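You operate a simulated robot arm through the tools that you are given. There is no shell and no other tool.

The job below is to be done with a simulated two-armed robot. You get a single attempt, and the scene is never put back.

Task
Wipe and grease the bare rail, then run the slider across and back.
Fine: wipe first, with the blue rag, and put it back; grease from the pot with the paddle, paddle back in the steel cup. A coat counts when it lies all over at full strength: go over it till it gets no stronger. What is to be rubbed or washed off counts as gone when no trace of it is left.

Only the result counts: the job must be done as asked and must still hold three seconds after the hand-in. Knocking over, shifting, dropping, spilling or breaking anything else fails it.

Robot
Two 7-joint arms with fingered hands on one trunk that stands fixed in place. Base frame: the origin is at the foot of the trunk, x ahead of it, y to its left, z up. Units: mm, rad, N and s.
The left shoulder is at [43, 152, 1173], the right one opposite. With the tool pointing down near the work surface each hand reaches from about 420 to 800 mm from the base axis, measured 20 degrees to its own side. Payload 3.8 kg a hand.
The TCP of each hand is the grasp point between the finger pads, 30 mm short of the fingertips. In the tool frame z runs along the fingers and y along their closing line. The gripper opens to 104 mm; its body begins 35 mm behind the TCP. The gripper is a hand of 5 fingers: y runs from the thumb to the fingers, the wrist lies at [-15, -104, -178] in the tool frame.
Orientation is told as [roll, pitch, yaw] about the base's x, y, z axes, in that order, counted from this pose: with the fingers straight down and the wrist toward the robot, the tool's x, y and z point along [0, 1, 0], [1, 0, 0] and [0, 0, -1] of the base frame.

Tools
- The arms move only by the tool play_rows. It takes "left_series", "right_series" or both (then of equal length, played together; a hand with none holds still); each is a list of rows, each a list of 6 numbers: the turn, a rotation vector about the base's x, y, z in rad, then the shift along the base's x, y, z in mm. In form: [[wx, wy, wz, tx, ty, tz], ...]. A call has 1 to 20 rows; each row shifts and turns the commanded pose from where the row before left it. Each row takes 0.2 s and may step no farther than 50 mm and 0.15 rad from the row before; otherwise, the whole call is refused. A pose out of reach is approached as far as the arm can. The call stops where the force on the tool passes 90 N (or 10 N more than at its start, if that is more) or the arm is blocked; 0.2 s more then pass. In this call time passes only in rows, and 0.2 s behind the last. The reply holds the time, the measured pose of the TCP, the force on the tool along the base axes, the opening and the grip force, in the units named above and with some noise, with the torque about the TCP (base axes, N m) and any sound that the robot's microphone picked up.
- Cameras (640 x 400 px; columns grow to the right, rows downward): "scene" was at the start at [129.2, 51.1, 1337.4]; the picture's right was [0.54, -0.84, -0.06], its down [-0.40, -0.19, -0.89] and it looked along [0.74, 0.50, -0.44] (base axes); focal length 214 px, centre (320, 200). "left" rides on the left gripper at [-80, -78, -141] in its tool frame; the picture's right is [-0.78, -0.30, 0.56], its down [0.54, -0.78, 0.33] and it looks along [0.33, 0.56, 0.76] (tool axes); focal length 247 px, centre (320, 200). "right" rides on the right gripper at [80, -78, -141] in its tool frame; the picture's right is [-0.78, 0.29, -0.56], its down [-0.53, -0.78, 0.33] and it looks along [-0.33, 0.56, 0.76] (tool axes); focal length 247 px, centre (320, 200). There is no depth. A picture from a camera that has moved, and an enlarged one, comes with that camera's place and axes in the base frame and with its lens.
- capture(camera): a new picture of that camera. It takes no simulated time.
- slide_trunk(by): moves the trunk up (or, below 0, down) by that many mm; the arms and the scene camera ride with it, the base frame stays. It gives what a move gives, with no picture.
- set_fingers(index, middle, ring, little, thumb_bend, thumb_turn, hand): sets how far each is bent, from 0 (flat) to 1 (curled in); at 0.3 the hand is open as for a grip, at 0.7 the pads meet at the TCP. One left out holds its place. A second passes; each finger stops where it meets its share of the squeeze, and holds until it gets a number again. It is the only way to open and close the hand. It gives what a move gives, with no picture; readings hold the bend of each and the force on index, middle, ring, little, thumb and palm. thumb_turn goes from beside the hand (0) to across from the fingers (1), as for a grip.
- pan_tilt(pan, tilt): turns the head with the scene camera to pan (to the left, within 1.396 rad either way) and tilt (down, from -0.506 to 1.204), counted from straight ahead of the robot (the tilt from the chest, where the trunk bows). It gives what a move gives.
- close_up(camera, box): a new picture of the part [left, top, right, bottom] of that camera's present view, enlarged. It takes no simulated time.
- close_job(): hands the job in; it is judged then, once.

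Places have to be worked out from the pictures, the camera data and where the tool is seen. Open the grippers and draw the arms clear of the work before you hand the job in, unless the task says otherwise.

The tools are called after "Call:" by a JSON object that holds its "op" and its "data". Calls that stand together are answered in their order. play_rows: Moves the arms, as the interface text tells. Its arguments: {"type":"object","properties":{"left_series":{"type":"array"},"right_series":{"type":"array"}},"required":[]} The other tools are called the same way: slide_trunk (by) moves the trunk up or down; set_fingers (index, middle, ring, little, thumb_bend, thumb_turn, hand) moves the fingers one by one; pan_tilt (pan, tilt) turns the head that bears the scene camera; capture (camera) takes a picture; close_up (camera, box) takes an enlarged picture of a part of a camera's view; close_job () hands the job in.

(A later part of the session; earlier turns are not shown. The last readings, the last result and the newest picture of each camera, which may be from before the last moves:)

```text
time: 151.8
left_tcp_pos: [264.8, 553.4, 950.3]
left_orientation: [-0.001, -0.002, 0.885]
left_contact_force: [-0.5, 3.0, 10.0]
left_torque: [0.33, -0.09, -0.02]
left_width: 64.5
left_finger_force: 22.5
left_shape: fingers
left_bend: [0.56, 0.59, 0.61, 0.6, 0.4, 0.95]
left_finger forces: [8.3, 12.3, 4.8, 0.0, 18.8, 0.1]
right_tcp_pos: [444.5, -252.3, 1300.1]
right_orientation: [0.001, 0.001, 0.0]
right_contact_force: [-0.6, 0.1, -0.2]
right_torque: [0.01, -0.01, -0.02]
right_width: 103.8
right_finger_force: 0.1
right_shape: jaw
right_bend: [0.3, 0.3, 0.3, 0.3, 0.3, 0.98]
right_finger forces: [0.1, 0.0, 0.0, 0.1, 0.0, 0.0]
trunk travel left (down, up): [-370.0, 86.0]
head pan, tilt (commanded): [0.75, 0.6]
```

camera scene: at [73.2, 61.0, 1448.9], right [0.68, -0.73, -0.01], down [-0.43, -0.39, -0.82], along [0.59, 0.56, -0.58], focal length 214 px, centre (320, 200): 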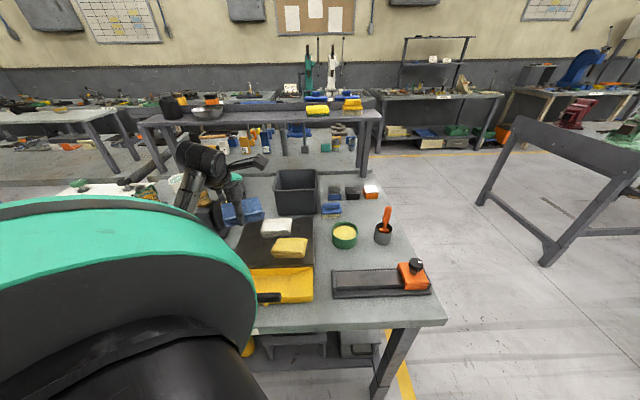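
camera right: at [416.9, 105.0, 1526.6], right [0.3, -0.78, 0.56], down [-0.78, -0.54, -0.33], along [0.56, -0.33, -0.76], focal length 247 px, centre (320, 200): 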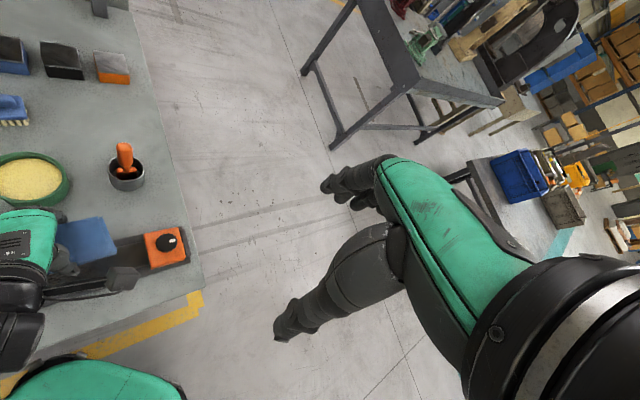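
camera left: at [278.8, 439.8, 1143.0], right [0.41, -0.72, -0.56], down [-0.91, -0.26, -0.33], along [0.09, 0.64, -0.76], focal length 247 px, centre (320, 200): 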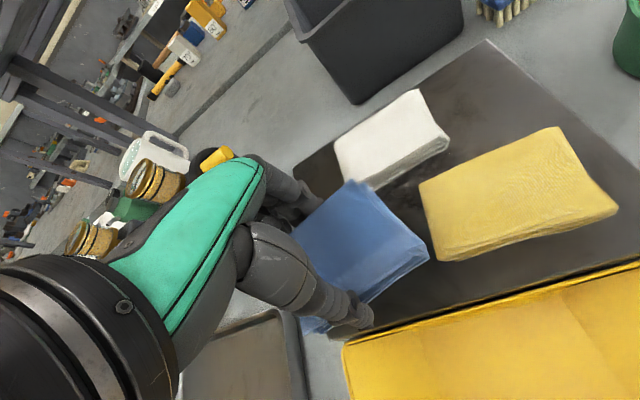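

Contact: the middle fingertip is on the tray and the rag about there too. I open the hand only as far as needed to free the rag.

Call:
{"op": "set_fingers", "data": {"hand": "left", "index": 0.42, "middle": 0.42, "ring": 0.42, "little": 0.42, "thumb_bend": 0.37}}

Call:
{"op": "close_up", "data": {"camera": "left", "box": [250, 130, 470, 350]}}

Call:
{"op": "close_up", "data": {"camera": "scene", "box": [220, 200, 320, 290]}}

```text
time: 152.8
left_tcp_pos: [264.4, 551.4, 947.9]
left_orientation: [0.0, 0.0, 0.883]
left_contact_force: [-1.0, -1.3, 6.2]
left_torque: [0.18, -0.03, 0.02]
left_width: 79.6
left_finger_force: 2.8
left_shape: fingers
left_bend: [0.42, 0.43, 0.42, 0.42, 0.37, 0.97]
left_finger forces: [0.1, 5.6, 0.0, 0.0, 0.2, 0.0]
right_tcp_pos: [444.6, -254.1, 1301.4]
right_orientation: [0.001, -0.001, 0.0]
right_contact_force: [0.5, -0.3, 0.2]
right_torque: [-0.01, -0.01, 0.01]
right_width: 103.5
right_finger_force: 0.0
right_shape: jaw
right_bend: [0.3, 0.3, 0.3, 0.3, 0.3, 0.98]
right_finger forces: [0.0, 0.1, 0.0, 0.0, 0.1, 0.0]
trunk travel left (down, up): [-370.0, 86.0]
head pan, tilt (commanded): [0.75, 0.6]
```

```text
1.82 times, centred on (360, 240) of left
camera zoom: at [277.9, 441.6, 1090.8], right [0.41, -0.72, -0.56], down [-0.91, -0.26, -0.33], along [0.09, 0.64, -0.76], focal length 449 px, centre (247, 127)
```

zoom: 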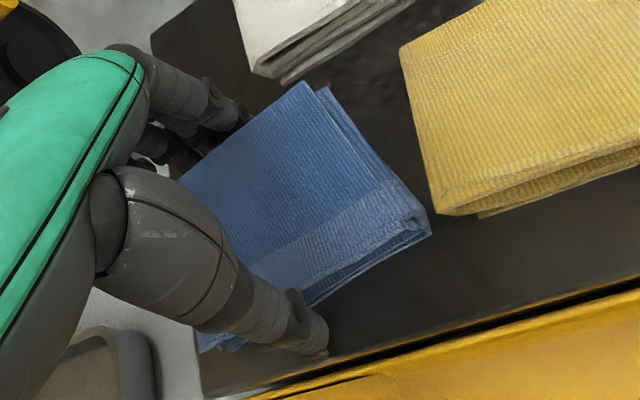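

```text
4.44 times, centred on (270, 245) of scene
camera zoom: at [72.4, 59.8, 1449.0], right [0.68, -0.73, -0.01], down [-0.43, -0.38, -0.82], along [0.59, 0.56, -0.58], focal length 953 px, centre (542, 0)
```

zoom: 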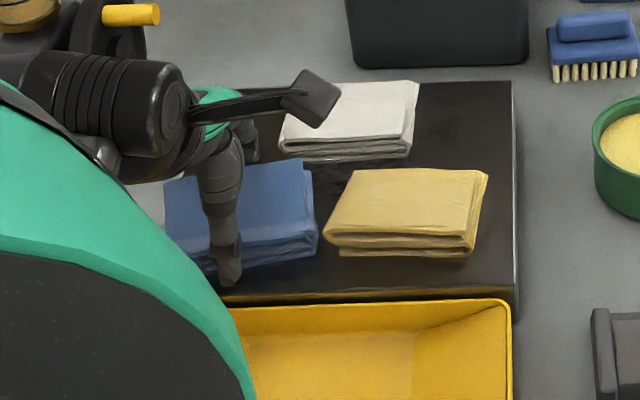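

The rag rests on the tray, free of the fingers, with neighbours untouched. I lift the hand straight up slowly and check that the rag stays.

Call:
{"op": "play_rows", "data": {"left_series": [[0, 0, 0, 0, 0, 4], [0, 0, 0, 0, 0, 8], [0, 0, 0, 0, 0, 15], [0, 0, 0, 0, 0, 30], [0, 0, 0, 0, 0, 40], [0, 0, 0, 0, 0, 40]]}}

Call:
{"op": "capture", "data": {"camera": "left"}}

Call:
{"op": "close_up", "data": {"camera": "scene", "box": [220, 200, 320, 290]}}

```text
time: 154.2
left_tcp_pos: [265.6, 553.1, 1085.6]
left_orientation: [-0.002, 0.003, 0.884]
left_contact_force: [-0.1, 0.0, 0.0]
left_torque: [-0.01, -0.03, -0.02]
left_width: 79.6
left_finger_force: 0.0
left_shape: fingers
left_bend: [0.42, 0.42, 0.42, 0.42, 0.37, 0.97]
left_finger forces: [0.1, 0.0, 0.0, 0.2, 0.1, 0.1]
right_tcp_pos: [443.8, -252.0, 1299.5]
right_orientation: [0.0, 0.001, 0.002]
right_contact_force: [0.1, 1.0, 0.3]
right_torque: [0.01, 0.01, 0.01]
right_width: 103.7
right_finger_force: 0.0
right_shape: jaw
right_bend: [0.3, 0.3, 0.3, 0.3, 0.3, 0.98]
right_finger forces: [0.0, 0.1, 0.0, 0.1, 0.0, 0.0]
trunk travel left (down, up): [-370.0, 86.0]
head pan, tilt (commanded): [0.75, 0.6]
```

```text
taken
camera left: at [279.0, 444.5, 1228.4], right [0.41, -0.72, -0.55], down [-0.91, -0.26, -0.33], along [0.09, 0.64, -0.76], focal length 247 px, centre (320, 200)
```

left: 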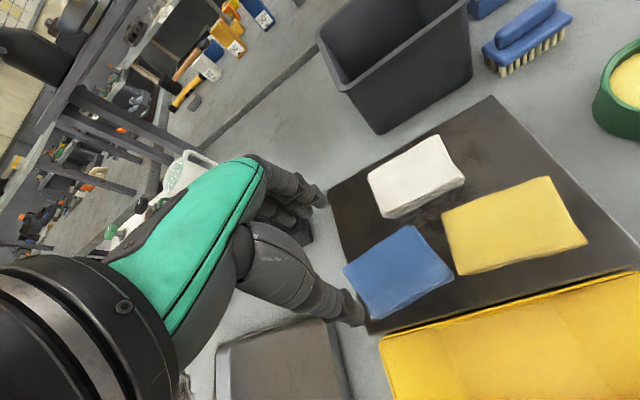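

```text
4.44 times, centred on (270, 245) of scene
camera zoom: at [73.4, 61.0, 1448.9], right [0.68, -0.73, -0.01], down [-0.43, -0.39, -0.82], along [0.59, 0.56, -0.58], focal length 953 px, centre (542, 0)
```

zoom: 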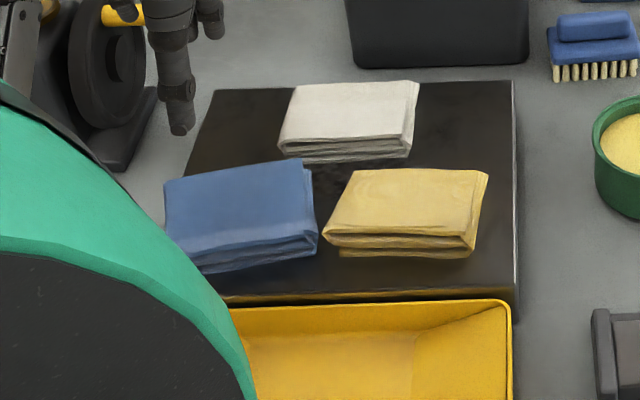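

The blue rag lies back in its place. Next is the paddle: I move the left hand to a spot where its camera looks at the steel cup, and open the hand.

Call:
{"op": "play_rows", "data": {"left_series": [[0, 0, -0.03, 5, -5, 30], [0, 0, -0.07, 26, -30, 5], [0, 0, -0.07, 26, -31, 2], [0, 0, -0.07, 26, -31, 2], [0, 0, -0.07, 26, -31, 2], [0, 0, -0.07, 26, -31, 2], [0, 0, -0.07, 26, -31, 2], [0, 0, -0.07, 26, -31, 2], [0, 0, -0.07, 26, -31, 2]]}}

Call:
{"op": "set_fingers", "data": {"hand": "left", "index": 0.35, "middle": 0.35, "ring": 0.35, "little": 0.35, "thumb_bend": 0.35}}

Call:
{"op": "pan_tilt", "data": {"pan": 0.4, "tilt": 0.6}}

Call:
{"op": "capture", "data": {"camera": "left"}}

Call:
{"op": "capture", "data": {"camera": "scene"}}

```text
time: 156.2
left_tcp_pos: [482.8, 297.0, 1132.5]
left_orientation: [0.002, 0.001, 0.294]
left_contact_force: [0.4, 0.0, 0.3]
left_torque: [0.0, 0.05, 0.0]
left_width: 79.3
left_finger_force: 0.1
left_shape: fingers
left_bend: [0.42, 0.42, 0.42, 0.42, 0.37, 0.97]
left_finger forces: [0.1, 0.0, 0.0, 0.0, 0.0, 0.0]
right_tcp_pos: [444.4, -254.5, 1299.7]
right_orientation: [0.003, 0.001, 0.002]
right_contact_force: [0.3, 0.4, -0.5]
right_torque: [0.02, 0.01, 0.01]
right_width: 103.5
right_finger_force: 0.1
right_shape: jaw
right_bend: [0.3, 0.3, 0.3, 0.3, 0.3, 0.98]
right_finger forces: [0.0, 0.0, 0.1, 0.0, 0.0, 0.0]
trunk travel left (down, up): [-370.0, 86.0]
head pan, tilt (commanded): [0.75, 0.6]
```

```text
time: 157.2
left_tcp_pos: [482.1, 298.1, 1133.6]
left_orientation: [-0.003, 0.002, 0.293]
left_contact_force: [0.8, 0.0, -0.3]
left_torque: [0.03, -0.02, -0.01]
left_width: 90.1
left_finger_force: 0.1
left_shape: fingers
left_bend: [0.35, 0.35, 0.35, 0.35, 0.35, 0.97]
left_finger forces: [0.0, 0.0, 0.0, 0.0, 0.0, 0.0]
right_tcp_pos: [443.6, -252.1, 1299.6]
right_orientation: [-0.001, 0.002, 0.002]
right_contact_force: [-0.2, -0.4, -0.6]
right_torque: [0.02, 0.02, 0.0]
right_width: 103.8
right_finger_force: 0.0
right_shape: jaw
right_bend: [0.3, 0.3, 0.3, 0.3, 0.3, 0.98]
right_finger forces: [0.0, 0.1, 0.0, 0.0, 0.1, 0.1]
trunk travel left (down, up): [-370.0, 86.0]
head pan, tilt (commanded): [0.75, 0.6]
```

```text
time: 158.1
left_tcp_pos: [482.7, 298.6, 1133.5]
left_orientation: [-0.002, 0.002, 0.295]
left_contact_force: [-0.7, 0.1, 0.1]
left_torque: [-0.02, 0.0, 0.01]
left_width: 90.3
left_finger_force: 0.1
left_shape: fingers
left_bend: [0.35, 0.35, 0.35, 0.35, 0.35, 0.97]
left_finger forces: [0.1, 0.1, 0.0, 0.0, 0.0, 0.0]
right_tcp_pos: [444.5, -252.2, 1299.8]
right_orientation: [0.0, 0.003, 0.0]
right_contact_force: [0.2, -0.2, -0.9]
right_torque: [-0.02, -0.01, 0.0]
right_width: 103.6
right_finger_force: 0.0
right_shape: jaw
right_bend: [0.3, 0.3, 0.3, 0.3, 0.3, 0.98]
right_finger forces: [0.1, 0.0, 0.1, 0.0, 0.0, 0.1]
trunk travel left (down, up): [-370.0, 86.0]
head pan, tilt (commanded): [0.4, 0.6]
```

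```text
taken
camera left: at [432.1, 200.2, 1276.0], right [-0.06, -0.83, -0.56], down [-0.9, 0.29, -0.33], along [0.43, 0.48, -0.76], focal length 247 px, centre (320, 200)
```

left: 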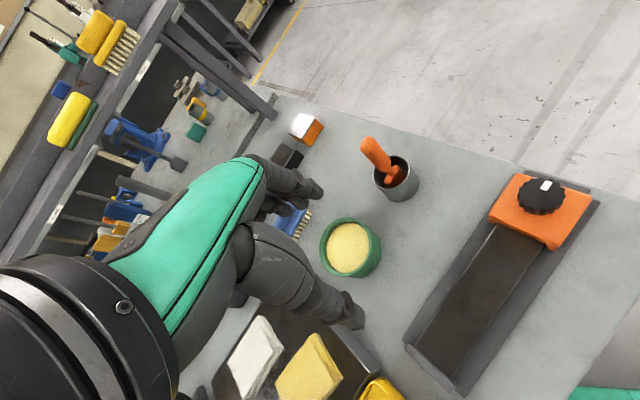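

```text
taken
camera scene: at [90.0, 35.1, 1448.6], right [0.39, -0.92, -0.01], down [-0.54, -0.22, -0.81], along [0.75, 0.32, -0.58], focal length 214 px, centre (320, 200)
```

scene: 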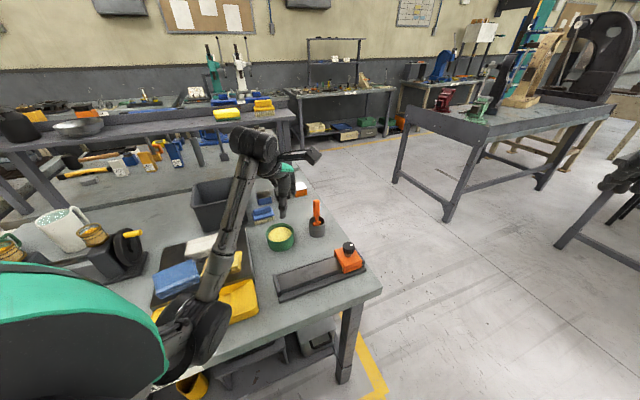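

I enlarge the paddle and cup from both cameras to see the handle, its lean and the blade's orientation.

Call:
{"op": "close_up", "data": {"camera": "left", "box": [340, 120, 440, 220]}}

Call:
{"op": "close_up", "data": {"camera": "scene", "box": [290, 190, 345, 245]}}

Call:
{"op": "close_up", "data": {"camera": "left", "box": [300, 190, 420, 300]}}

Call:
{"op": "close_up", "data": {"camera": "scene", "box": [250, 190, 390, 310]}}

```text
4.00 times, centred on (390, 170) of left
camera zoom: at [432.1, 200.2, 1276.0], right [-0.06, -0.83, -0.56], down [-0.9, 0.29, -0.33], along [0.43, 0.48, -0.76], focal length 988 px, centre (40, 320)
```

zoom: 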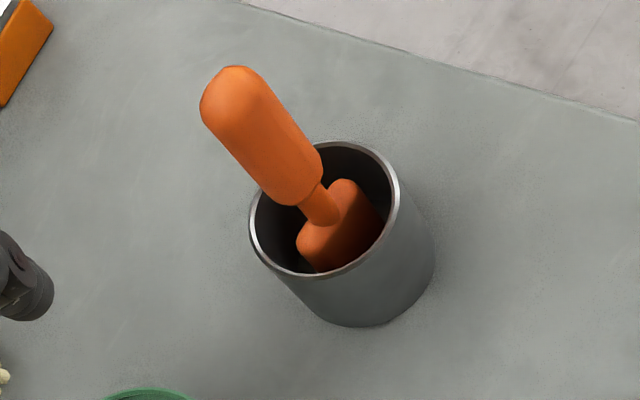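

```text
7.27 times, centred on (318, 218) of scene
camera zoom: at [90.0, 35.1, 1448.6], right [0.39, -0.92, -0.01], down [-0.54, -0.22, -0.81], along [0.75, 0.32, -0.58], focal length 1560 px, centre (338, 73)
```

zoom: 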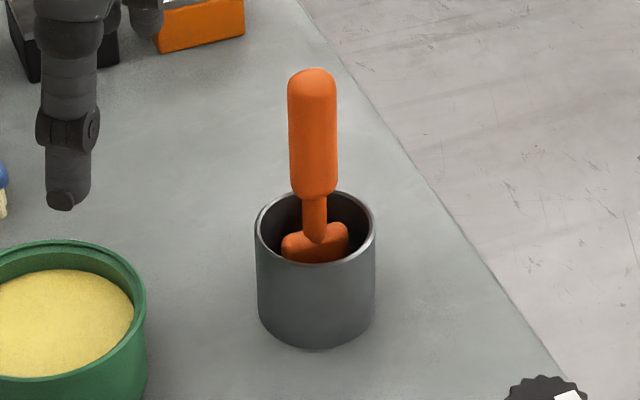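

```text
3.64 times, centred on (360, 245) of left
camera zoom: at [432.1, 200.2, 1276.0], right [-0.06, -0.83, -0.56], down [-0.9, 0.29, -0.33], along [0.43, 0.48, -0.76], focal length 898 px, centre (174, 36)
```

zoom: 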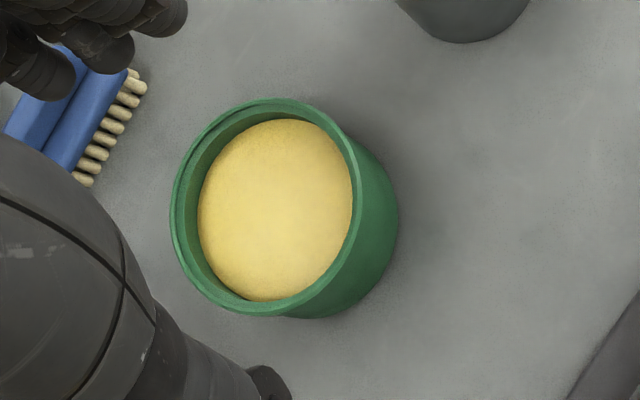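

```text
3.33 times, centred on (320, 250) of scene
camera zoom: at [90.0, 35.1, 1448.6], right [0.39, -0.92, -0.01], down [-0.54, -0.22, -0.81], along [0.75, 0.32, -0.58], focal length 715 px, centre (320, 33)
```

zoom: 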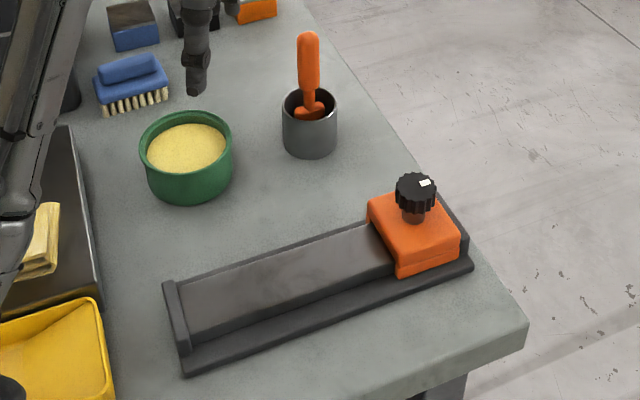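

The paddle stands upright at about [630, 280], handle from z ≈ 953 to 1030, some 22 mm thick, with its ~36 mm blade lying along the rail's direction. I move the open hand over it, well above the handle top.

Call:
{"op": "set_fingers", "data": {"hand": "left", "index": 0.3, "middle": 0.3, "ring": 0.3, "little": 0.3, "thumb_bend": 0.3}}

Call:
{"op": "play_rows", "data": {"left_series": [[0, 0, 0.04, 30, -4, 5], [0, 0, 0.04, 30, -4, 5], [0, 0, 0.04, 30, -4, 0], [0, 0, 0.03, 30, -4, 0], [0, 0, 0, 27, -2.5, 0]]}}

Call:
{"op": "capture", "data": {"camera": "left"}}

Call:
{"op": "close_up", "data": {"camera": "scene", "box": [230, 130, 400, 280]}}

```text
time: 159.1
left_tcp_pos: [481.8, 298.7, 1133.2]
left_orientation: [-0.002, 0.002, 0.296]
left_contact_force: [-0.8, 0.4, -0.5]
left_torque: [-0.01, 0.01, 0.02]
left_width: 102.7
left_finger_force: 0.2
left_shape: fingers
left_bend: [0.3, 0.3, 0.3, 0.3, 0.3, 0.97]
left_finger forces: [0.0, 0.0, 0.0, 0.0, 0.0, 0.0]
right_tcp_pos: [444.0, -252.6, 1301.5]
right_orientation: [0.0, 0.0, 0.001]
right_contact_force: [-0.4, -0.4, -1.1]
right_torque: [-0.03, 0.01, 0.0]
right_width: 104.0
right_finger_force: 0.1
right_shape: jaw
right_bend: [0.3, 0.3, 0.3, 0.3, 0.3, 0.98]
right_finger forces: [0.1, 0.0, 0.0, 0.0, 0.1, 0.1]
trunk travel left (down, up): [-370.0, 86.0]
head pan, tilt (commanded): [0.4, 0.6]
```

```text
time: 160.3
left_tcp_pos: [627.8, 279.8, 1145.1]
left_orientation: [0.0, 0.002, 0.446]
left_contact_force: [-0.5, -0.2, -0.8]
left_torque: [-0.05, 0.01, 0.0]
left_width: 102.8
left_finger_force: 0.1
left_shape: fingers
left_bend: [0.3, 0.3, 0.3, 0.3, 0.3, 0.97]
left_finger forces: [0.0, 0.0, 0.0, 0.0, 0.0, 0.1]
right_tcp_pos: [443.2, -253.7, 1299.6]
right_orientation: [0.001, 0.002, 0.001]
right_contact_force: [-0.3, -0.6, 0.5]
right_torque: [0.05, -0.01, 0.02]
right_width: 103.4
right_finger_force: 0.0
right_shape: jaw
right_bend: [0.3, 0.3, 0.3, 0.3, 0.3, 0.98]
right_finger forces: [0.1, 0.1, 0.1, 0.1, 0.0, 0.1]
trunk travel left (down, up): [-370.0, 86.0]
head pan, tilt (commanded): [0.4, 0.6]
```

```text
taken
camera left: at [593.5, 174.8, 1287.2], right [0.07, -0.83, -0.56], down [-0.93, 0.15, -0.33], along [0.36, 0.54, -0.76], focal length 247 px, centre (320, 200)
```

left: 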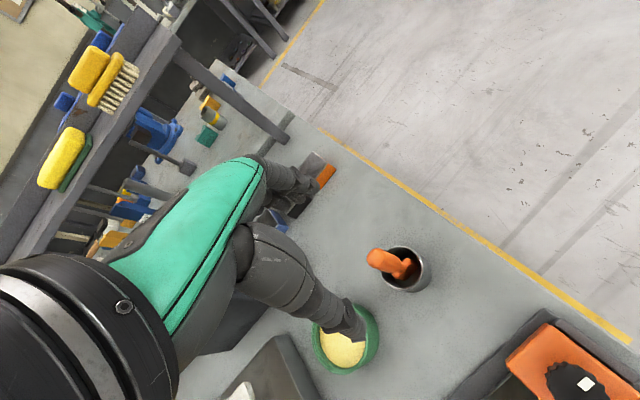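

```text
2.67 times, centred on (315, 205) of scene
camera zoom: at [90.9, 34.6, 1448.5], right [0.39, -0.92, -0.01], down [-0.54, -0.22, -0.81], along [0.75, 0.32, -0.58], focal length 572 px, centre (333, 187)
```

zoom: 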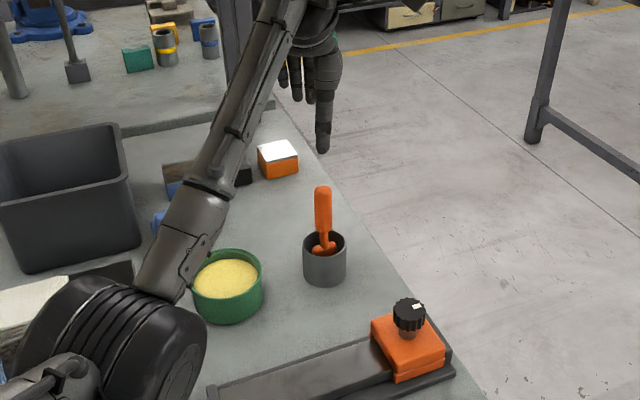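

I refine the handle position with an enlarged view before descending.

Call:
{"op": "close_up", "data": {"camera": "left", "box": [340, 220, 460, 310]}}

Call:
{"op": "close_up", "data": {"camera": "scene", "box": [290, 150, 345, 245]}}

```text
4.44 times, centred on (400, 265) of left
camera zoom: at [593.5, 174.8, 1287.2], right [0.07, -0.83, -0.56], down [-0.93, 0.15, -0.33], along [0.36, 0.54, -0.76], focal length 1098 px, centre (-36, -89)
```

zoom: 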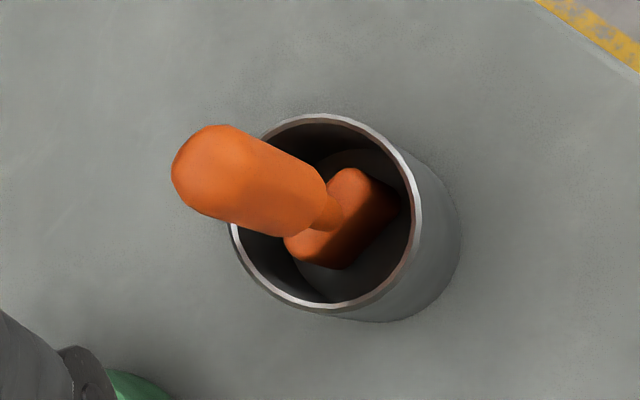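

```text
4.21 times, centred on (318, 198) of scene
camera zoom: at [90.9, 34.6, 1448.5], right [0.39, -0.92, -0.01], down [-0.54, -0.22, -0.81], along [0.75, 0.32, -0.58], focal length 903 px, centre (330, 210)
```

zoom: 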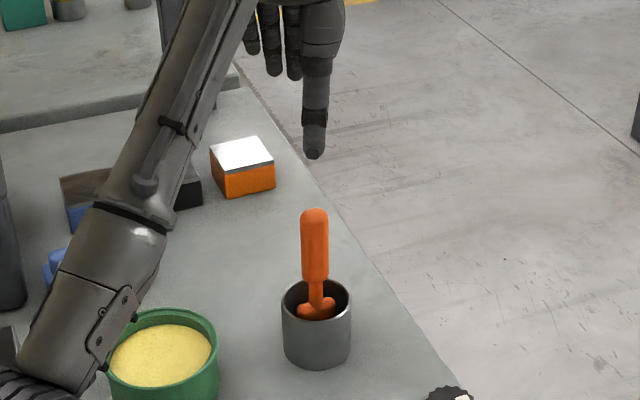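

The handle axis is at about [635, 281], 7 mm ahead of my TCP. I correct and descend with the open hand around the handle.

Call:
{"op": "play_rows", "data": {"left_series": [[0, 0, 0, 3.6, 0.6, -25], [0, 0, 0, 3.6, 0.6, -30], [0, 0, 0, 0, 0, -30], [0, 0, 0, 0, 0, -25]]}}

Call:
{"op": "close_up", "data": {"camera": "left", "box": [260, 160, 460, 320]}}

Call:
{"op": "close_up", "data": {"camera": "scene", "box": [270, 150, 370, 245]}}

```text
time: 161.3
left_tcp_pos: [633.0, 280.8, 1033.0]
left_orientation: [-0.001, 0.001, 0.442]
left_contact_force: [0.0, -0.3, -0.3]
left_torque: [0.01, 0.01, 0.02]
left_width: 102.9
left_finger_force: 0.1
left_shape: fingers
left_bend: [0.3, 0.3, 0.3, 0.3, 0.3, 0.97]
left_finger forces: [0.0, 0.0, 0.0, 0.0, 0.0, 0.1]
right_tcp_pos: [444.6, -253.1, 1299.9]
right_orientation: [-0.001, 0.002, 0.002]
right_contact_force: [0.2, -0.8, -0.8]
right_torque: [0.01, 0.01, -0.01]
right_width: 103.9
right_finger_force: 0.0
right_shape: jaw
right_bend: [0.3, 0.3, 0.3, 0.3, 0.3, 0.98]
right_finger forces: [0.0, 0.0, 0.0, 0.0, 0.0, 0.0]
trunk travel left (down, up): [-370.0, 86.0]
head pan, tilt (commanded): [0.4, 0.6]
```

```text
2.50 times, centred on (360, 240) of left
camera zoom: at [597.2, 177.7, 1175.1], right [0.07, -0.83, -0.55], down [-0.93, 0.15, -0.33], along [0.36, 0.54, -0.76], focal length 617 px, centre (220, 100)
```

zoom: 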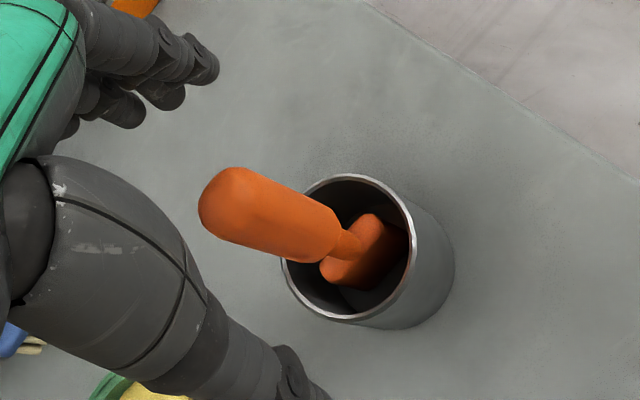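

```text
4.21 times, centred on (320, 198) of scene
camera zoom: at [90.1, 35.2, 1448.5], right [0.39, -0.92, -0.01], down [-0.54, -0.22, -0.81], along [0.75, 0.32, -0.58], focal length 903 px, centre (320, 210)
```

zoom: 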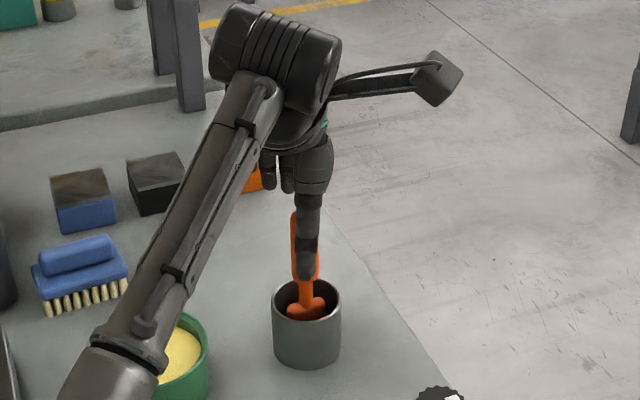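

The handle sits about 4 mm off to one side of the pinch line; I shift by that and go down so the pads cover the handle.

Call:
{"op": "play_rows", "data": {"left_series": [[0, 0, 0, 2.6, -5.4, 0], [0, 0, 0, 0, 0, -18], [0, 0, 0, 0, 0, -14]]}}

Call:
{"op": "close_up", "data": {"camera": "left", "box": [230, 150, 430, 320]}}

Call:
{"op": "close_up", "data": {"camera": "scene", "box": [270, 150, 370, 245]}}

```text
time: 162.1
left_tcp_pos: [635.8, 278.7, 1002.3]
left_orientation: [0.0, 0.002, 0.446]
left_contact_force: [0.8, 0.2, -1.2]
left_torque: [0.03, -0.01, 0.01]
left_width: 103.2
left_finger_force: 0.1
left_shape: fingers
left_bend: [0.3, 0.3, 0.3, 0.3, 0.3, 0.97]
left_finger forces: [0.1, 0.0, 0.1, 0.0, 0.0, 0.0]
right_tcp_pos: [443.3, -252.8, 1301.0]
right_orientation: [-0.002, 0.002, 0.003]
right_contact_force: [0.0, -1.1, 0.0]
right_torque: [0.01, 0.02, 0.0]
right_width: 103.6
right_finger_force: 0.1
right_shape: jaw
right_bend: [0.3, 0.3, 0.3, 0.3, 0.3, 0.98]
right_finger forces: [0.0, 0.0, 0.0, 0.0, 0.0, 0.0]
trunk travel left (down, up): [-370.0, 86.0]
head pan, tilt (commanded): [0.4, 0.6]
```

```text
2.35 times, centred on (330, 235) of left
camera zoom: at [601.2, 173.6, 1144.2], right [0.07, -0.83, -0.55], down [-0.93, 0.15, -0.33], along [0.36, 0.54, -0.76], focal length 581 px, centre (296, 118)
```

zoom: 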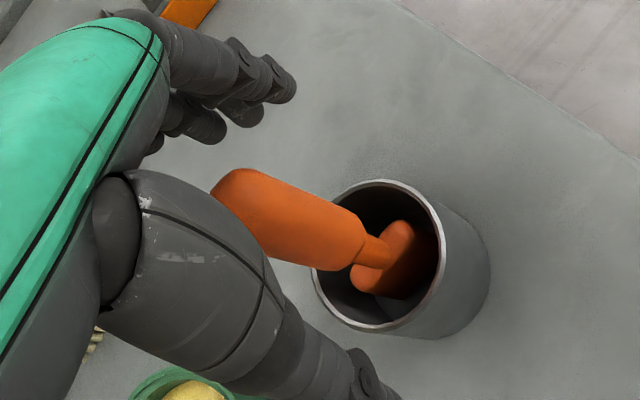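

```text
4.21 times, centred on (320, 198) of scene
camera zoom: at [90.1, 35.2, 1448.5], right [0.39, -0.92, -0.01], down [-0.54, -0.22, -0.81], along [0.75, 0.32, -0.58], focal length 903 px, centre (320, 210)
```

zoom: 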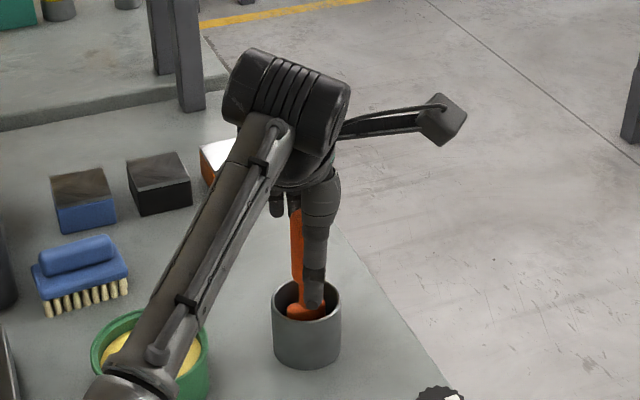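

The handle is centred between thumb and index. I close partway first to check symmetry before touching it.

Call:
{"op": "set_fingers", "data": {"hand": "left", "index": 0.57, "middle": 0.57, "ring": 0.5, "little": 0.5, "thumb_bend": 0.57}}

Call:
{"op": "close_up", "data": {"camera": "left", "box": [230, 150, 430, 320]}}

Call:
{"op": "close_up", "data": {"camera": "scene", "box": [290, 180, 350, 240]}}

```text
time: 163.1
left_tcp_pos: [636.4, 277.9, 1002.2]
left_orientation: [-0.002, 0.003, 0.443]
left_contact_force: [-0.1, 0.8, -0.2]
left_torque: [-0.03, -0.01, 0.0]
left_width: 37.1
left_finger_force: 0.1
left_shape: fingers
left_bend: [0.56, 0.56, 0.5, 0.5, 0.56, 0.97]
left_finger forces: [0.1, 0.0, 0.1, 0.0, 0.0, 0.1]
right_tcp_pos: [444.0, -253.7, 1302.0]
right_orientation: [-0.001, 0.002, 0.002]
right_contact_force: [-0.2, -0.5, 0.0]
right_torque: [-0.01, -0.04, 0.01]
right_width: 103.7
right_finger_force: 0.1
right_shape: jaw
right_bend: [0.3, 0.3, 0.3, 0.3, 0.3, 0.98]
right_finger forces: [0.1, 0.0, 0.0, 0.1, 0.1, 0.0]
trunk travel left (down, up): [-370.0, 86.0]
head pan, tilt (commanded): [0.4, 0.6]
```

```text
2.35 times, centred on (330, 235) of left
camera zoom: at [601.2, 173.3, 1144.4], right [0.07, -0.83, -0.55], down [-0.93, 0.15, -0.33], along [0.36, 0.54, -0.76], focal length 581 px, centre (296, 118)
```

zoom: 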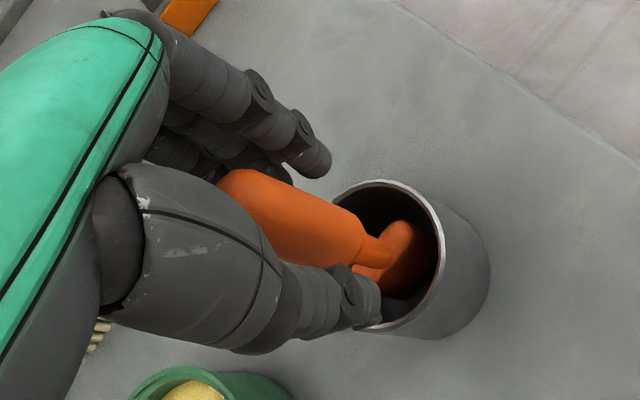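

```text
6.67 times, centred on (320, 210) of scene
camera zoom: at [90.0, 35.0, 1448.6], right [0.39, -0.92, -0.01], down [-0.54, -0.22, -0.81], along [0.75, 0.32, -0.58], focal length 1430 px, centre (320, 133)
```

zoom: 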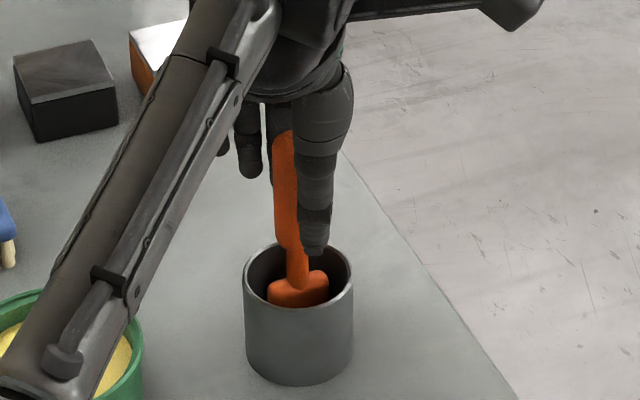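

Everything is lined up; I close onto the handle.

Call:
{"op": "set_fingers", "data": {"hand": "left", "index": 0.64, "middle": 0.64, "thumb_bend": 0.64}}

Call:
{"op": "close_up", "data": {"camera": "scene", "box": [290, 180, 350, 240]}}

Call:
{"op": "close_up", "data": {"camera": "left", "box": [230, 150, 430, 320]}}

```text
time: 164.1
left_tcp_pos: [636.2, 277.0, 1002.7]
left_orientation: [-0.002, 0.001, 0.443]
left_contact_force: [-0.6, 0.0, 0.4]
left_torque: [-0.03, -0.01, 0.01]
left_width: 16.5
left_finger_force: 0.4
left_shape: fingers
left_bend: [0.64, 0.64, 0.5, 0.5, 0.64, 0.97]
left_finger forces: [0.1, 0.0, 0.0, 0.0, 0.0, 0.0]
right_tcp_pos: [443.8, -253.2, 1300.1]
right_orientation: [0.001, 0.001, 0.002]
right_contact_force: [0.3, -0.2, 0.3]
right_torque: [0.0, 0.0, -0.01]
right_width: 103.6
right_finger_force: 0.1
right_shape: jaw
right_bend: [0.3, 0.3, 0.3, 0.3, 0.3, 0.98]
right_finger forces: [0.0, 0.1, 0.0, 0.0, 0.0, 0.1]
trunk travel left (down, up): [-370.0, 86.0]
head pan, tilt (commanded): [0.4, 0.6]
```

```text
6.67 times, centred on (320, 210) of scene
camera zoom: at [90.0, 35.0, 1448.6], right [0.39, -0.92, -0.01], down [-0.54, -0.22, -0.81], along [0.75, 0.32, -0.58], focal length 1430 px, centre (320, 133)
```

zoom: 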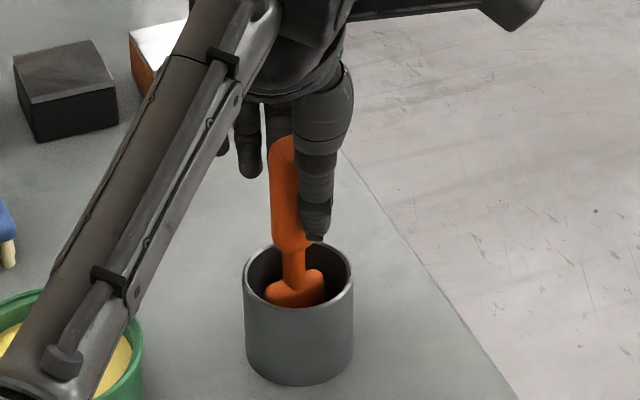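

```text
2.35 times, centred on (330, 235) of left
camera zoom: at [601.2, 173.3, 1144.4], right [0.07, -0.83, -0.56], down [-0.93, 0.15, -0.33], along [0.36, 0.54, -0.76], focal length 581 px, centre (296, 118)
```

zoom: 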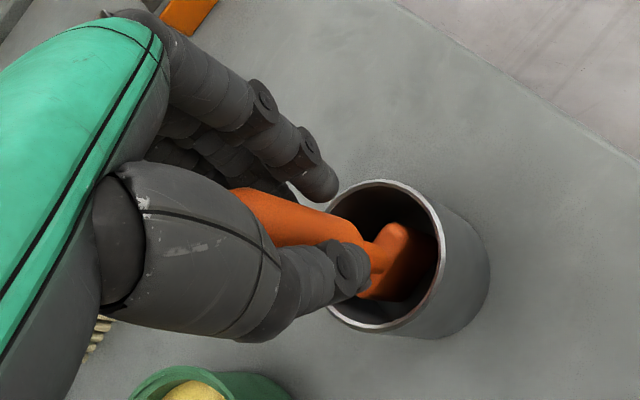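

The pads met without force at 16 mm: the handle stands to one side of thumb and index (about 12 mm toward the little-finger side, as the scene view shows). I reopen, shift the hand that way and look again.

Call:
{"op": "set_fingers", "data": {"hand": "left", "index": 0.5, "middle": 0.5, "ring": 0.45, "little": 0.45, "thumb_bend": 0.5}}

Call:
{"op": "play_rows", "data": {"left_series": [[0, 0, 0, -2.6, 5.4, 0], [0, 0, 0, -2.6, 5.4, 0]]}}

Call:
{"op": "close_up", "data": {"camera": "scene", "box": [290, 180, 350, 240]}}

Call:
{"op": "close_up", "data": {"camera": "left", "box": [230, 150, 430, 320]}}

```text
time: 165.1
left_tcp_pos: [636.8, 277.3, 1002.6]
left_orientation: [-0.002, 0.001, 0.444]
left_contact_force: [0.4, 0.0, 0.3]
left_torque: [-0.01, -0.01, -0.01]
left_width: 51.6
left_finger_force: 0.1
left_shape: fingers
left_bend: [0.5, 0.5, 0.45, 0.45, 0.5, 0.97]
left_finger forces: [0.1, 0.1, 0.0, 0.1, 0.0, 0.1]
right_tcp_pos: [443.7, -252.3, 1300.3]
right_orientation: [0.0, 0.001, 0.001]
right_contact_force: [0.5, 0.4, 0.3]
right_torque: [0.02, 0.01, 0.01]
right_width: 103.5
right_finger_force: 0.0
right_shape: jaw
right_bend: [0.3, 0.3, 0.3, 0.3, 0.3, 0.98]
right_finger forces: [0.0, 0.0, 0.1, 0.0, 0.0, 0.0]
trunk travel left (down, up): [-370.0, 86.0]
head pan, tilt (commanded): [0.4, 0.6]
```

```text
time: 165.7
left_tcp_pos: [632.1, 288.3, 1002.4]
left_orientation: [-0.001, 0.001, 0.443]
left_contact_force: [-0.1, 0.2, 0.3]
left_torque: [0.02, 0.04, 0.0]
left_width: 51.6
left_finger_force: 0.1
left_shape: fingers
left_bend: [0.5, 0.5, 0.45, 0.45, 0.5, 0.97]
left_finger forces: [0.1, 0.0, 0.0, 0.0, 0.0, 0.0]
right_tcp_pos: [444.4, -252.0, 1300.7]
right_orientation: [-0.001, 0.002, 0.001]
right_contact_force: [0.1, 0.5, -0.2]
right_torque: [-0.02, 0.02, -0.01]
right_width: 103.6
right_finger_force: 0.0
right_shape: jaw
right_bend: [0.3, 0.3, 0.3, 0.3, 0.3, 0.98]
right_finger forces: [0.1, 0.1, 0.0, 0.0, 0.1, 0.0]
trunk travel left (down, up): [-370.0, 86.0]
head pan, tilt (commanded): [0.4, 0.6]
```

```text
6.67 times, centred on (320, 210) of scene
camera zoom: at [89.9, 35.2, 1448.6], right [0.39, -0.92, -0.01], down [-0.54, -0.22, -0.81], along [0.75, 0.32, -0.58], focal length 1430 px, centre (320, 133)
```

zoom: 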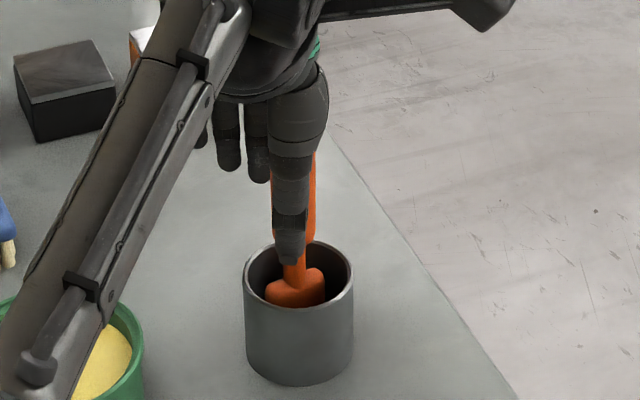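

```text
2.35 times, centred on (330, 235) of left
camera zoom: at [596.1, 184.2, 1144.6], right [0.07, -0.83, -0.55], down [-0.93, 0.15, -0.33], along [0.36, 0.54, -0.76], focal length 581 px, centre (296, 118)
```

zoom: 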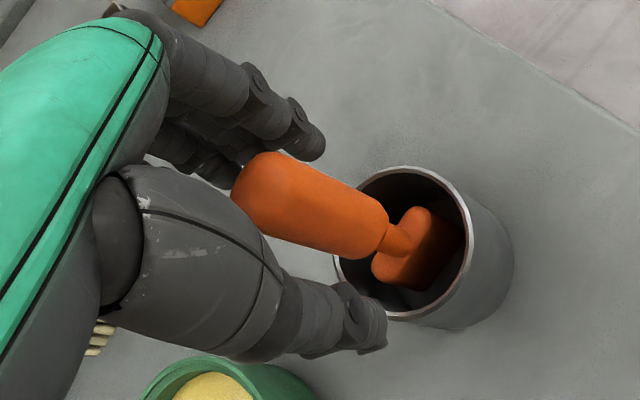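

Now the thumb is squarely in front of the handle. I close again in steps.

Call:
{"op": "set_fingers", "data": {"hand": "left", "index": 0.6, "middle": 0.6, "thumb_bend": 0.6}}

Call:
{"op": "close_up", "data": {"camera": "scene", "box": [290, 180, 350, 240]}}

Call:
{"op": "close_up", "data": {"camera": "left", "box": [230, 150, 430, 320]}}

```text
time: 166.7
left_tcp_pos: [631.6, 288.6, 1001.9]
left_orientation: [-0.001, 0.003, 0.443]
left_contact_force: [1.1, 0.1, -0.4]
left_torque: [-0.02, -0.01, 0.02]
left_width: 26.9
left_finger_force: 0.1
left_shape: fingers
left_bend: [0.6, 0.6, 0.45, 0.45, 0.6, 0.97]
left_finger forces: [0.1, 0.1, 0.0, 0.0, 0.0, 0.0]
right_tcp_pos: [443.3, -254.1, 1300.7]
right_orientation: [0.0, 0.003, 0.002]
right_contact_force: [-0.3, -0.9, -0.5]
right_torque: [0.0, 0.01, 0.0]
right_width: 103.7
right_finger_force: 0.1
right_shape: jaw
right_bend: [0.3, 0.3, 0.3, 0.3, 0.3, 0.98]
right_finger forces: [0.0, 0.0, 0.1, 0.0, 0.0, 0.1]
trunk travel left (down, up): [-370.0, 86.0]
head pan, tilt (commanded): [0.4, 0.6]
```

```text
6.67 times, centred on (320, 210) of scene
camera zoom: at [90.0, 35.0, 1448.6], right [0.39, -0.92, -0.01], down [-0.54, -0.22, -0.81], along [0.75, 0.32, -0.58], focal length 1430 px, centre (320, 133)
```

zoom: 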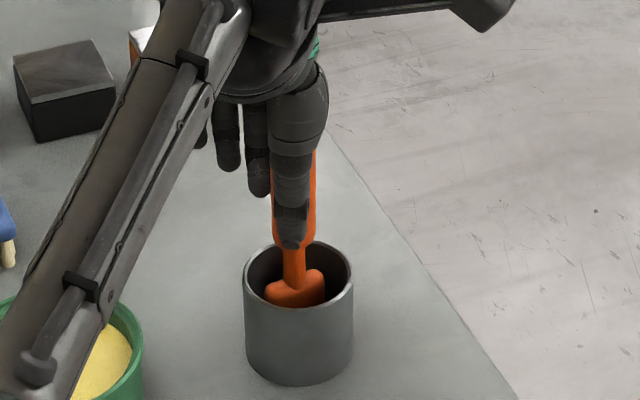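

```text
2.35 times, centred on (330, 235) of left
camera zoom: at [596.2, 184.2, 1144.4], right [0.07, -0.83, -0.56], down [-0.93, 0.15, -0.33], along [0.36, 0.54, -0.76], focal length 581 px, centre (296, 118)
```

zoom: 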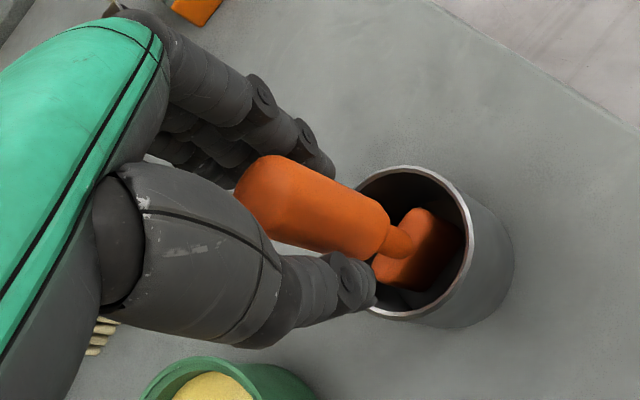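

The thumb now covers the handle's middle. I close to a firm pinch.

Call:
{"op": "set_fingers", "data": {"hand": "left", "index": 0.68, "middle": 0.68, "thumb_bend": 0.68}}

Call:
{"op": "close_up", "data": {"camera": "scene", "box": [290, 180, 350, 240]}}

Call:
{"op": "close_up", "data": {"camera": "left", "box": [230, 150, 430, 320]}}

```text
time: 167.7
left_tcp_pos: [630.9, 288.4, 1001.4]
left_orientation: [-0.003, 0.001, 0.445]
left_contact_force: [-0.2, 0.1, -0.3]
left_torque: [0.01, 0.03, 0.01]
left_width: 17.6
left_finger_force: 3.5
left_shape: fingers
left_bend: [0.64, 0.67, 0.45, 0.45, 0.64, 0.97]
left_finger forces: [2.8, 0.8, 0.1, 0.1, 3.6, 0.1]
right_tcp_pos: [444.3, -252.9, 1300.6]
right_orientation: [0.0, 0.001, -0.002]
right_contact_force: [0.8, -0.3, -0.2]
right_torque: [0.0, 0.0, -0.02]
right_width: 103.5
right_finger_force: 0.0
right_shape: jaw
right_bend: [0.3, 0.3, 0.3, 0.3, 0.3, 0.98]
right_finger forces: [0.1, 0.0, 0.0, 0.0, 0.0, 0.0]
trunk travel left (down, up): [-370.0, 86.0]
head pan, tilt (commanded): [0.4, 0.6]
```

```text
6.67 times, centred on (320, 210) of scene
camera zoom: at [90.1, 35.1, 1448.6], right [0.39, -0.92, -0.01], down [-0.54, -0.22, -0.81], along [0.75, 0.32, -0.58], focal length 1430 px, centre (320, 133)
```

zoom: 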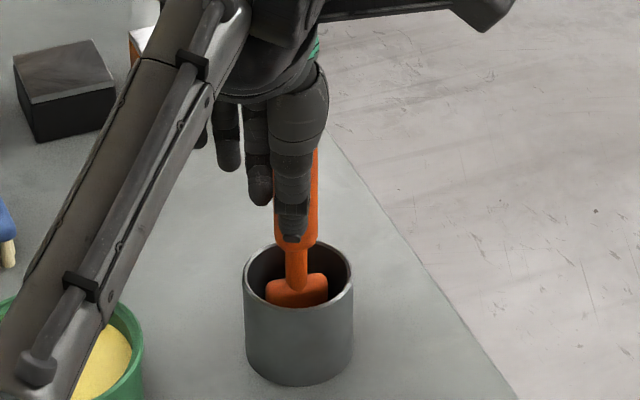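

```text
2.35 times, centred on (330, 235) of left
camera zoom: at [596.3, 184.2, 1144.4], right [0.07, -0.83, -0.56], down [-0.93, 0.15, -0.33], along [0.36, 0.54, -0.76], focal length 581 px, centre (296, 118)
```

zoom: 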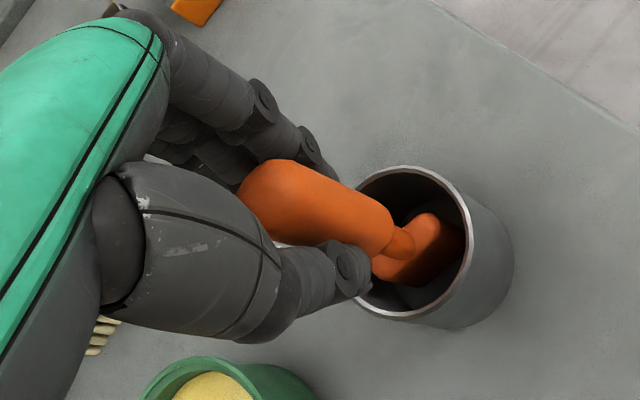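

There is grip contact, with the handle slightly off toward the index side. I ease off, shift 3 mm to centre it, and grip again more firmly.

Call:
{"op": "set_fingers", "data": {"hand": "left", "index": 0.59, "middle": 0.59, "thumb_bend": 0.59}}

Call:
{"op": "play_rows", "data": {"left_series": [[0, 0, 0, 1.5, -3.2, -2]]}}

Call:
{"op": "set_fingers", "data": {"hand": "left", "index": 0.76, "middle": 0.76, "thumb_bend": 0.76}}

Call:
{"op": "close_up", "data": {"camera": "scene", "box": [290, 180, 350, 240]}}

Call:
{"op": "close_up", "data": {"camera": "left", "box": [230, 150, 430, 320]}}

```text
time: 168.7
left_tcp_pos: [632.0, 287.9, 1001.9]
left_orientation: [-0.002, 0.002, 0.444]
left_contact_force: [-0.4, 0.5, 0.4]
left_torque: [0.02, 0.02, -0.01]
left_width: 28.5
left_finger_force: 0.0
left_shape: fingers
left_bend: [0.59, 0.59, 0.45, 0.45, 0.59, 0.97]
left_finger forces: [0.0, 0.0, 0.0, 0.1, 0.0, 0.1]
right_tcp_pos: [443.3, -252.7, 1300.8]
right_orientation: [0.002, 0.001, 0.003]
right_contact_force: [0.1, 0.1, 0.0]
right_torque: [0.0, 0.0, -0.01]
right_width: 103.6
right_finger_force: 0.0
right_shape: jaw
right_bend: [0.3, 0.3, 0.3, 0.3, 0.3, 0.98]
right_finger forces: [0.0, 0.0, 0.1, 0.1, 0.0, 0.1]
trunk travel left (down, up): [-370.0, 86.0]
head pan, tilt (commanded): [0.4, 0.6]
```

```text
time: 169.1
left_tcp_pos: [633.4, 284.1, 999.3]
left_orientation: [-0.002, 0.002, 0.444]
left_contact_force: [0.5, 0.3, -0.2]
left_torque: [0.0, 0.0, 0.02]
left_width: 28.7
left_finger_force: 0.0
left_shape: fingers
left_bend: [0.59, 0.59, 0.45, 0.45, 0.59, 0.97]
left_finger forces: [0.0, 0.0, 0.0, 0.1, 0.0, 0.0]
right_tcp_pos: [443.9, -251.4, 1301.7]
right_orientation: [0.001, 0.003, 0.001]
right_contact_force: [0.0, 0.4, 0.7]
right_torque: [-0.02, 0.02, 0.02]
right_width: 103.8
right_finger_force: 0.1
right_shape: jaw
right_bend: [0.3, 0.3, 0.3, 0.3, 0.3, 0.98]
right_finger forces: [0.0, 0.0, 0.0, 0.0, 0.1, 0.1]
trunk travel left (down, up): [-370.0, 86.0]
head pan, tilt (commanded): [0.4, 0.6]
```

```text
time: 170.1
left_tcp_pos: [632.9, 285.6, 1000.5]
left_orientation: [-0.003, 0.001, 0.443]
left_contact_force: [-0.6, -0.1, -0.6]
left_torque: [0.03, -0.01, 0.03]
left_width: 15.8
left_finger_force: 16.4
left_shape: fingers
left_bend: [0.72, 0.74, 0.45, 0.45, 0.64, 0.95]
left_finger forces: [9.5, 6.3, 0.0, 0.0, 16.0, 0.0]
right_tcp_pos: [443.5, -253.6, 1300.3]
right_orientation: [-0.001, 0.001, 0.002]
right_contact_force: [0.4, 1.8, 0.2]
right_torque: [0.02, -0.02, 0.0]
right_width: 103.7
right_finger_force: 0.1
right_shape: jaw
right_bend: [0.3, 0.3, 0.3, 0.3, 0.3, 0.98]
right_finger forces: [0.0, 0.1, 0.1, 0.1, 0.1, 0.1]
trunk travel left (down, up): [-370.0, 86.0]
head pan, tilt (commanded): [0.4, 0.6]
```

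```text
6.67 times, centred on (320, 210) of scene
camera zoom: at [90.1, 35.1, 1448.6], right [0.39, -0.92, -0.01], down [-0.54, -0.22, -0.81], along [0.75, 0.32, -0.58], focal length 1430 px, centre (320, 133)
```

zoom: 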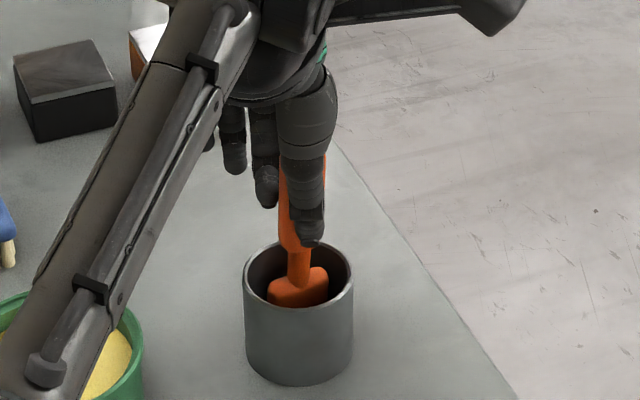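

```text
2.35 times, centred on (330, 235) of left
camera zoom: at [597.6, 181.0, 1142.3], right [0.07, -0.83, -0.55], down [-0.93, 0.15, -0.33], along [0.36, 0.54, -0.76], focal length 581 px, centre (296, 118)
```

zoom: 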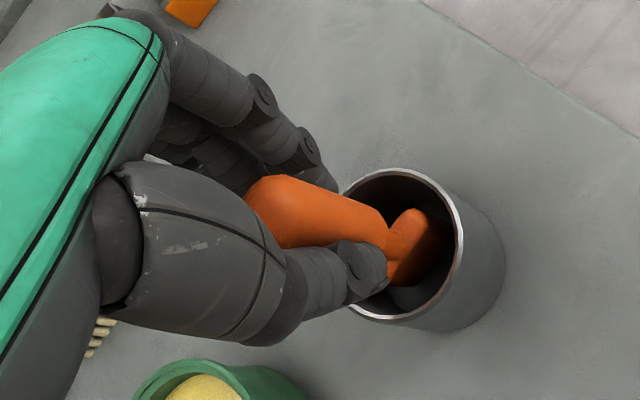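

The paddle is gripped with about 16 N and still upright. I lift it straight up out of the cup, slowly at first.

Call:
{"op": "play_rows", "data": {"left_series": [[0, 0, 0, 0, 0, 8], [0, 0, 0, 0, 0, 12], [0, 0, 0, 0, 0, 18], [0, 0, 0, 0, 0, 22]]}}

Call:
{"op": "close_up", "data": {"camera": "scene", "box": [280, 150, 360, 240]}}

Call:
{"op": "close_up", "data": {"camera": "left", "box": [230, 150, 430, 320]}}

```text
time: 171.1
left_tcp_pos: [631.9, 284.3, 1058.9]
left_orientation: [-0.003, 0.002, 0.443]
left_contact_force: [-0.6, -0.2, 0.1]
left_torque: [0.03, -0.03, 0.0]
left_width: 15.6
left_finger_force: 15.4
left_shape: fingers
left_bend: [0.72, 0.74, 0.45, 0.45, 0.64, 0.95]
left_finger forces: [9.5, 6.4, 0.0, 0.0, 16.0, 0.0]
right_tcp_pos: [443.6, -254.0, 1302.1]
right_orientation: [-0.001, 0.002, 0.003]
right_contact_force: [-0.7, 0.3, 0.7]
right_torque: [0.02, 0.01, 0.02]
right_width: 103.7
right_finger_force: 0.0
right_shape: jaw
right_bend: [0.3, 0.3, 0.3, 0.3, 0.3, 0.98]
right_finger forces: [0.1, 0.0, 0.1, 0.0, 0.0, 0.0]
trunk travel left (down, up): [-370.0, 86.0]
head pan, tilt (commanded): [0.4, 0.6]
```

```text
4.44 times, centred on (320, 195) of scene
camera zoom: at [90.0, 34.9, 1448.6], right [0.39, -0.92, -0.01], down [-0.54, -0.22, -0.81], along [0.75, 0.32, -0.58], focal length 953 px, centre (320, 222)
```

zoom: 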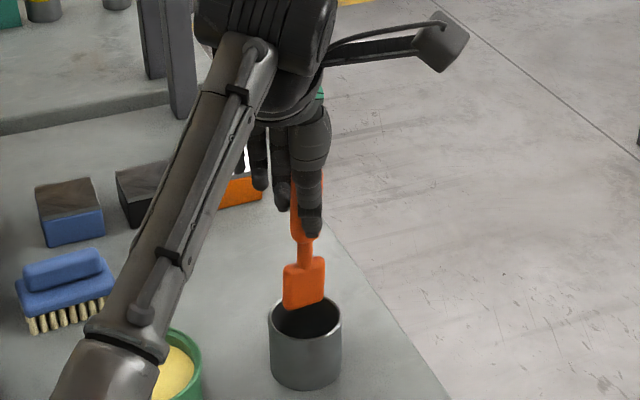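

```text
2.35 times, centred on (330, 235) of left
camera zoom: at [597.0, 180.7, 1201.6], right [0.07, -0.83, -0.56], down [-0.93, 0.15, -0.33], along [0.36, 0.54, -0.76], focal length 581 px, centre (296, 118)
```

zoom: 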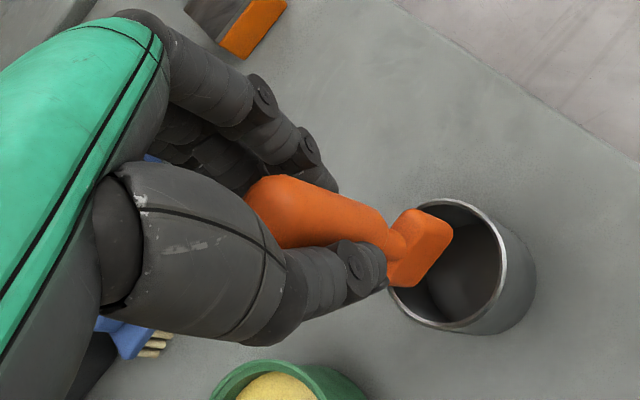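

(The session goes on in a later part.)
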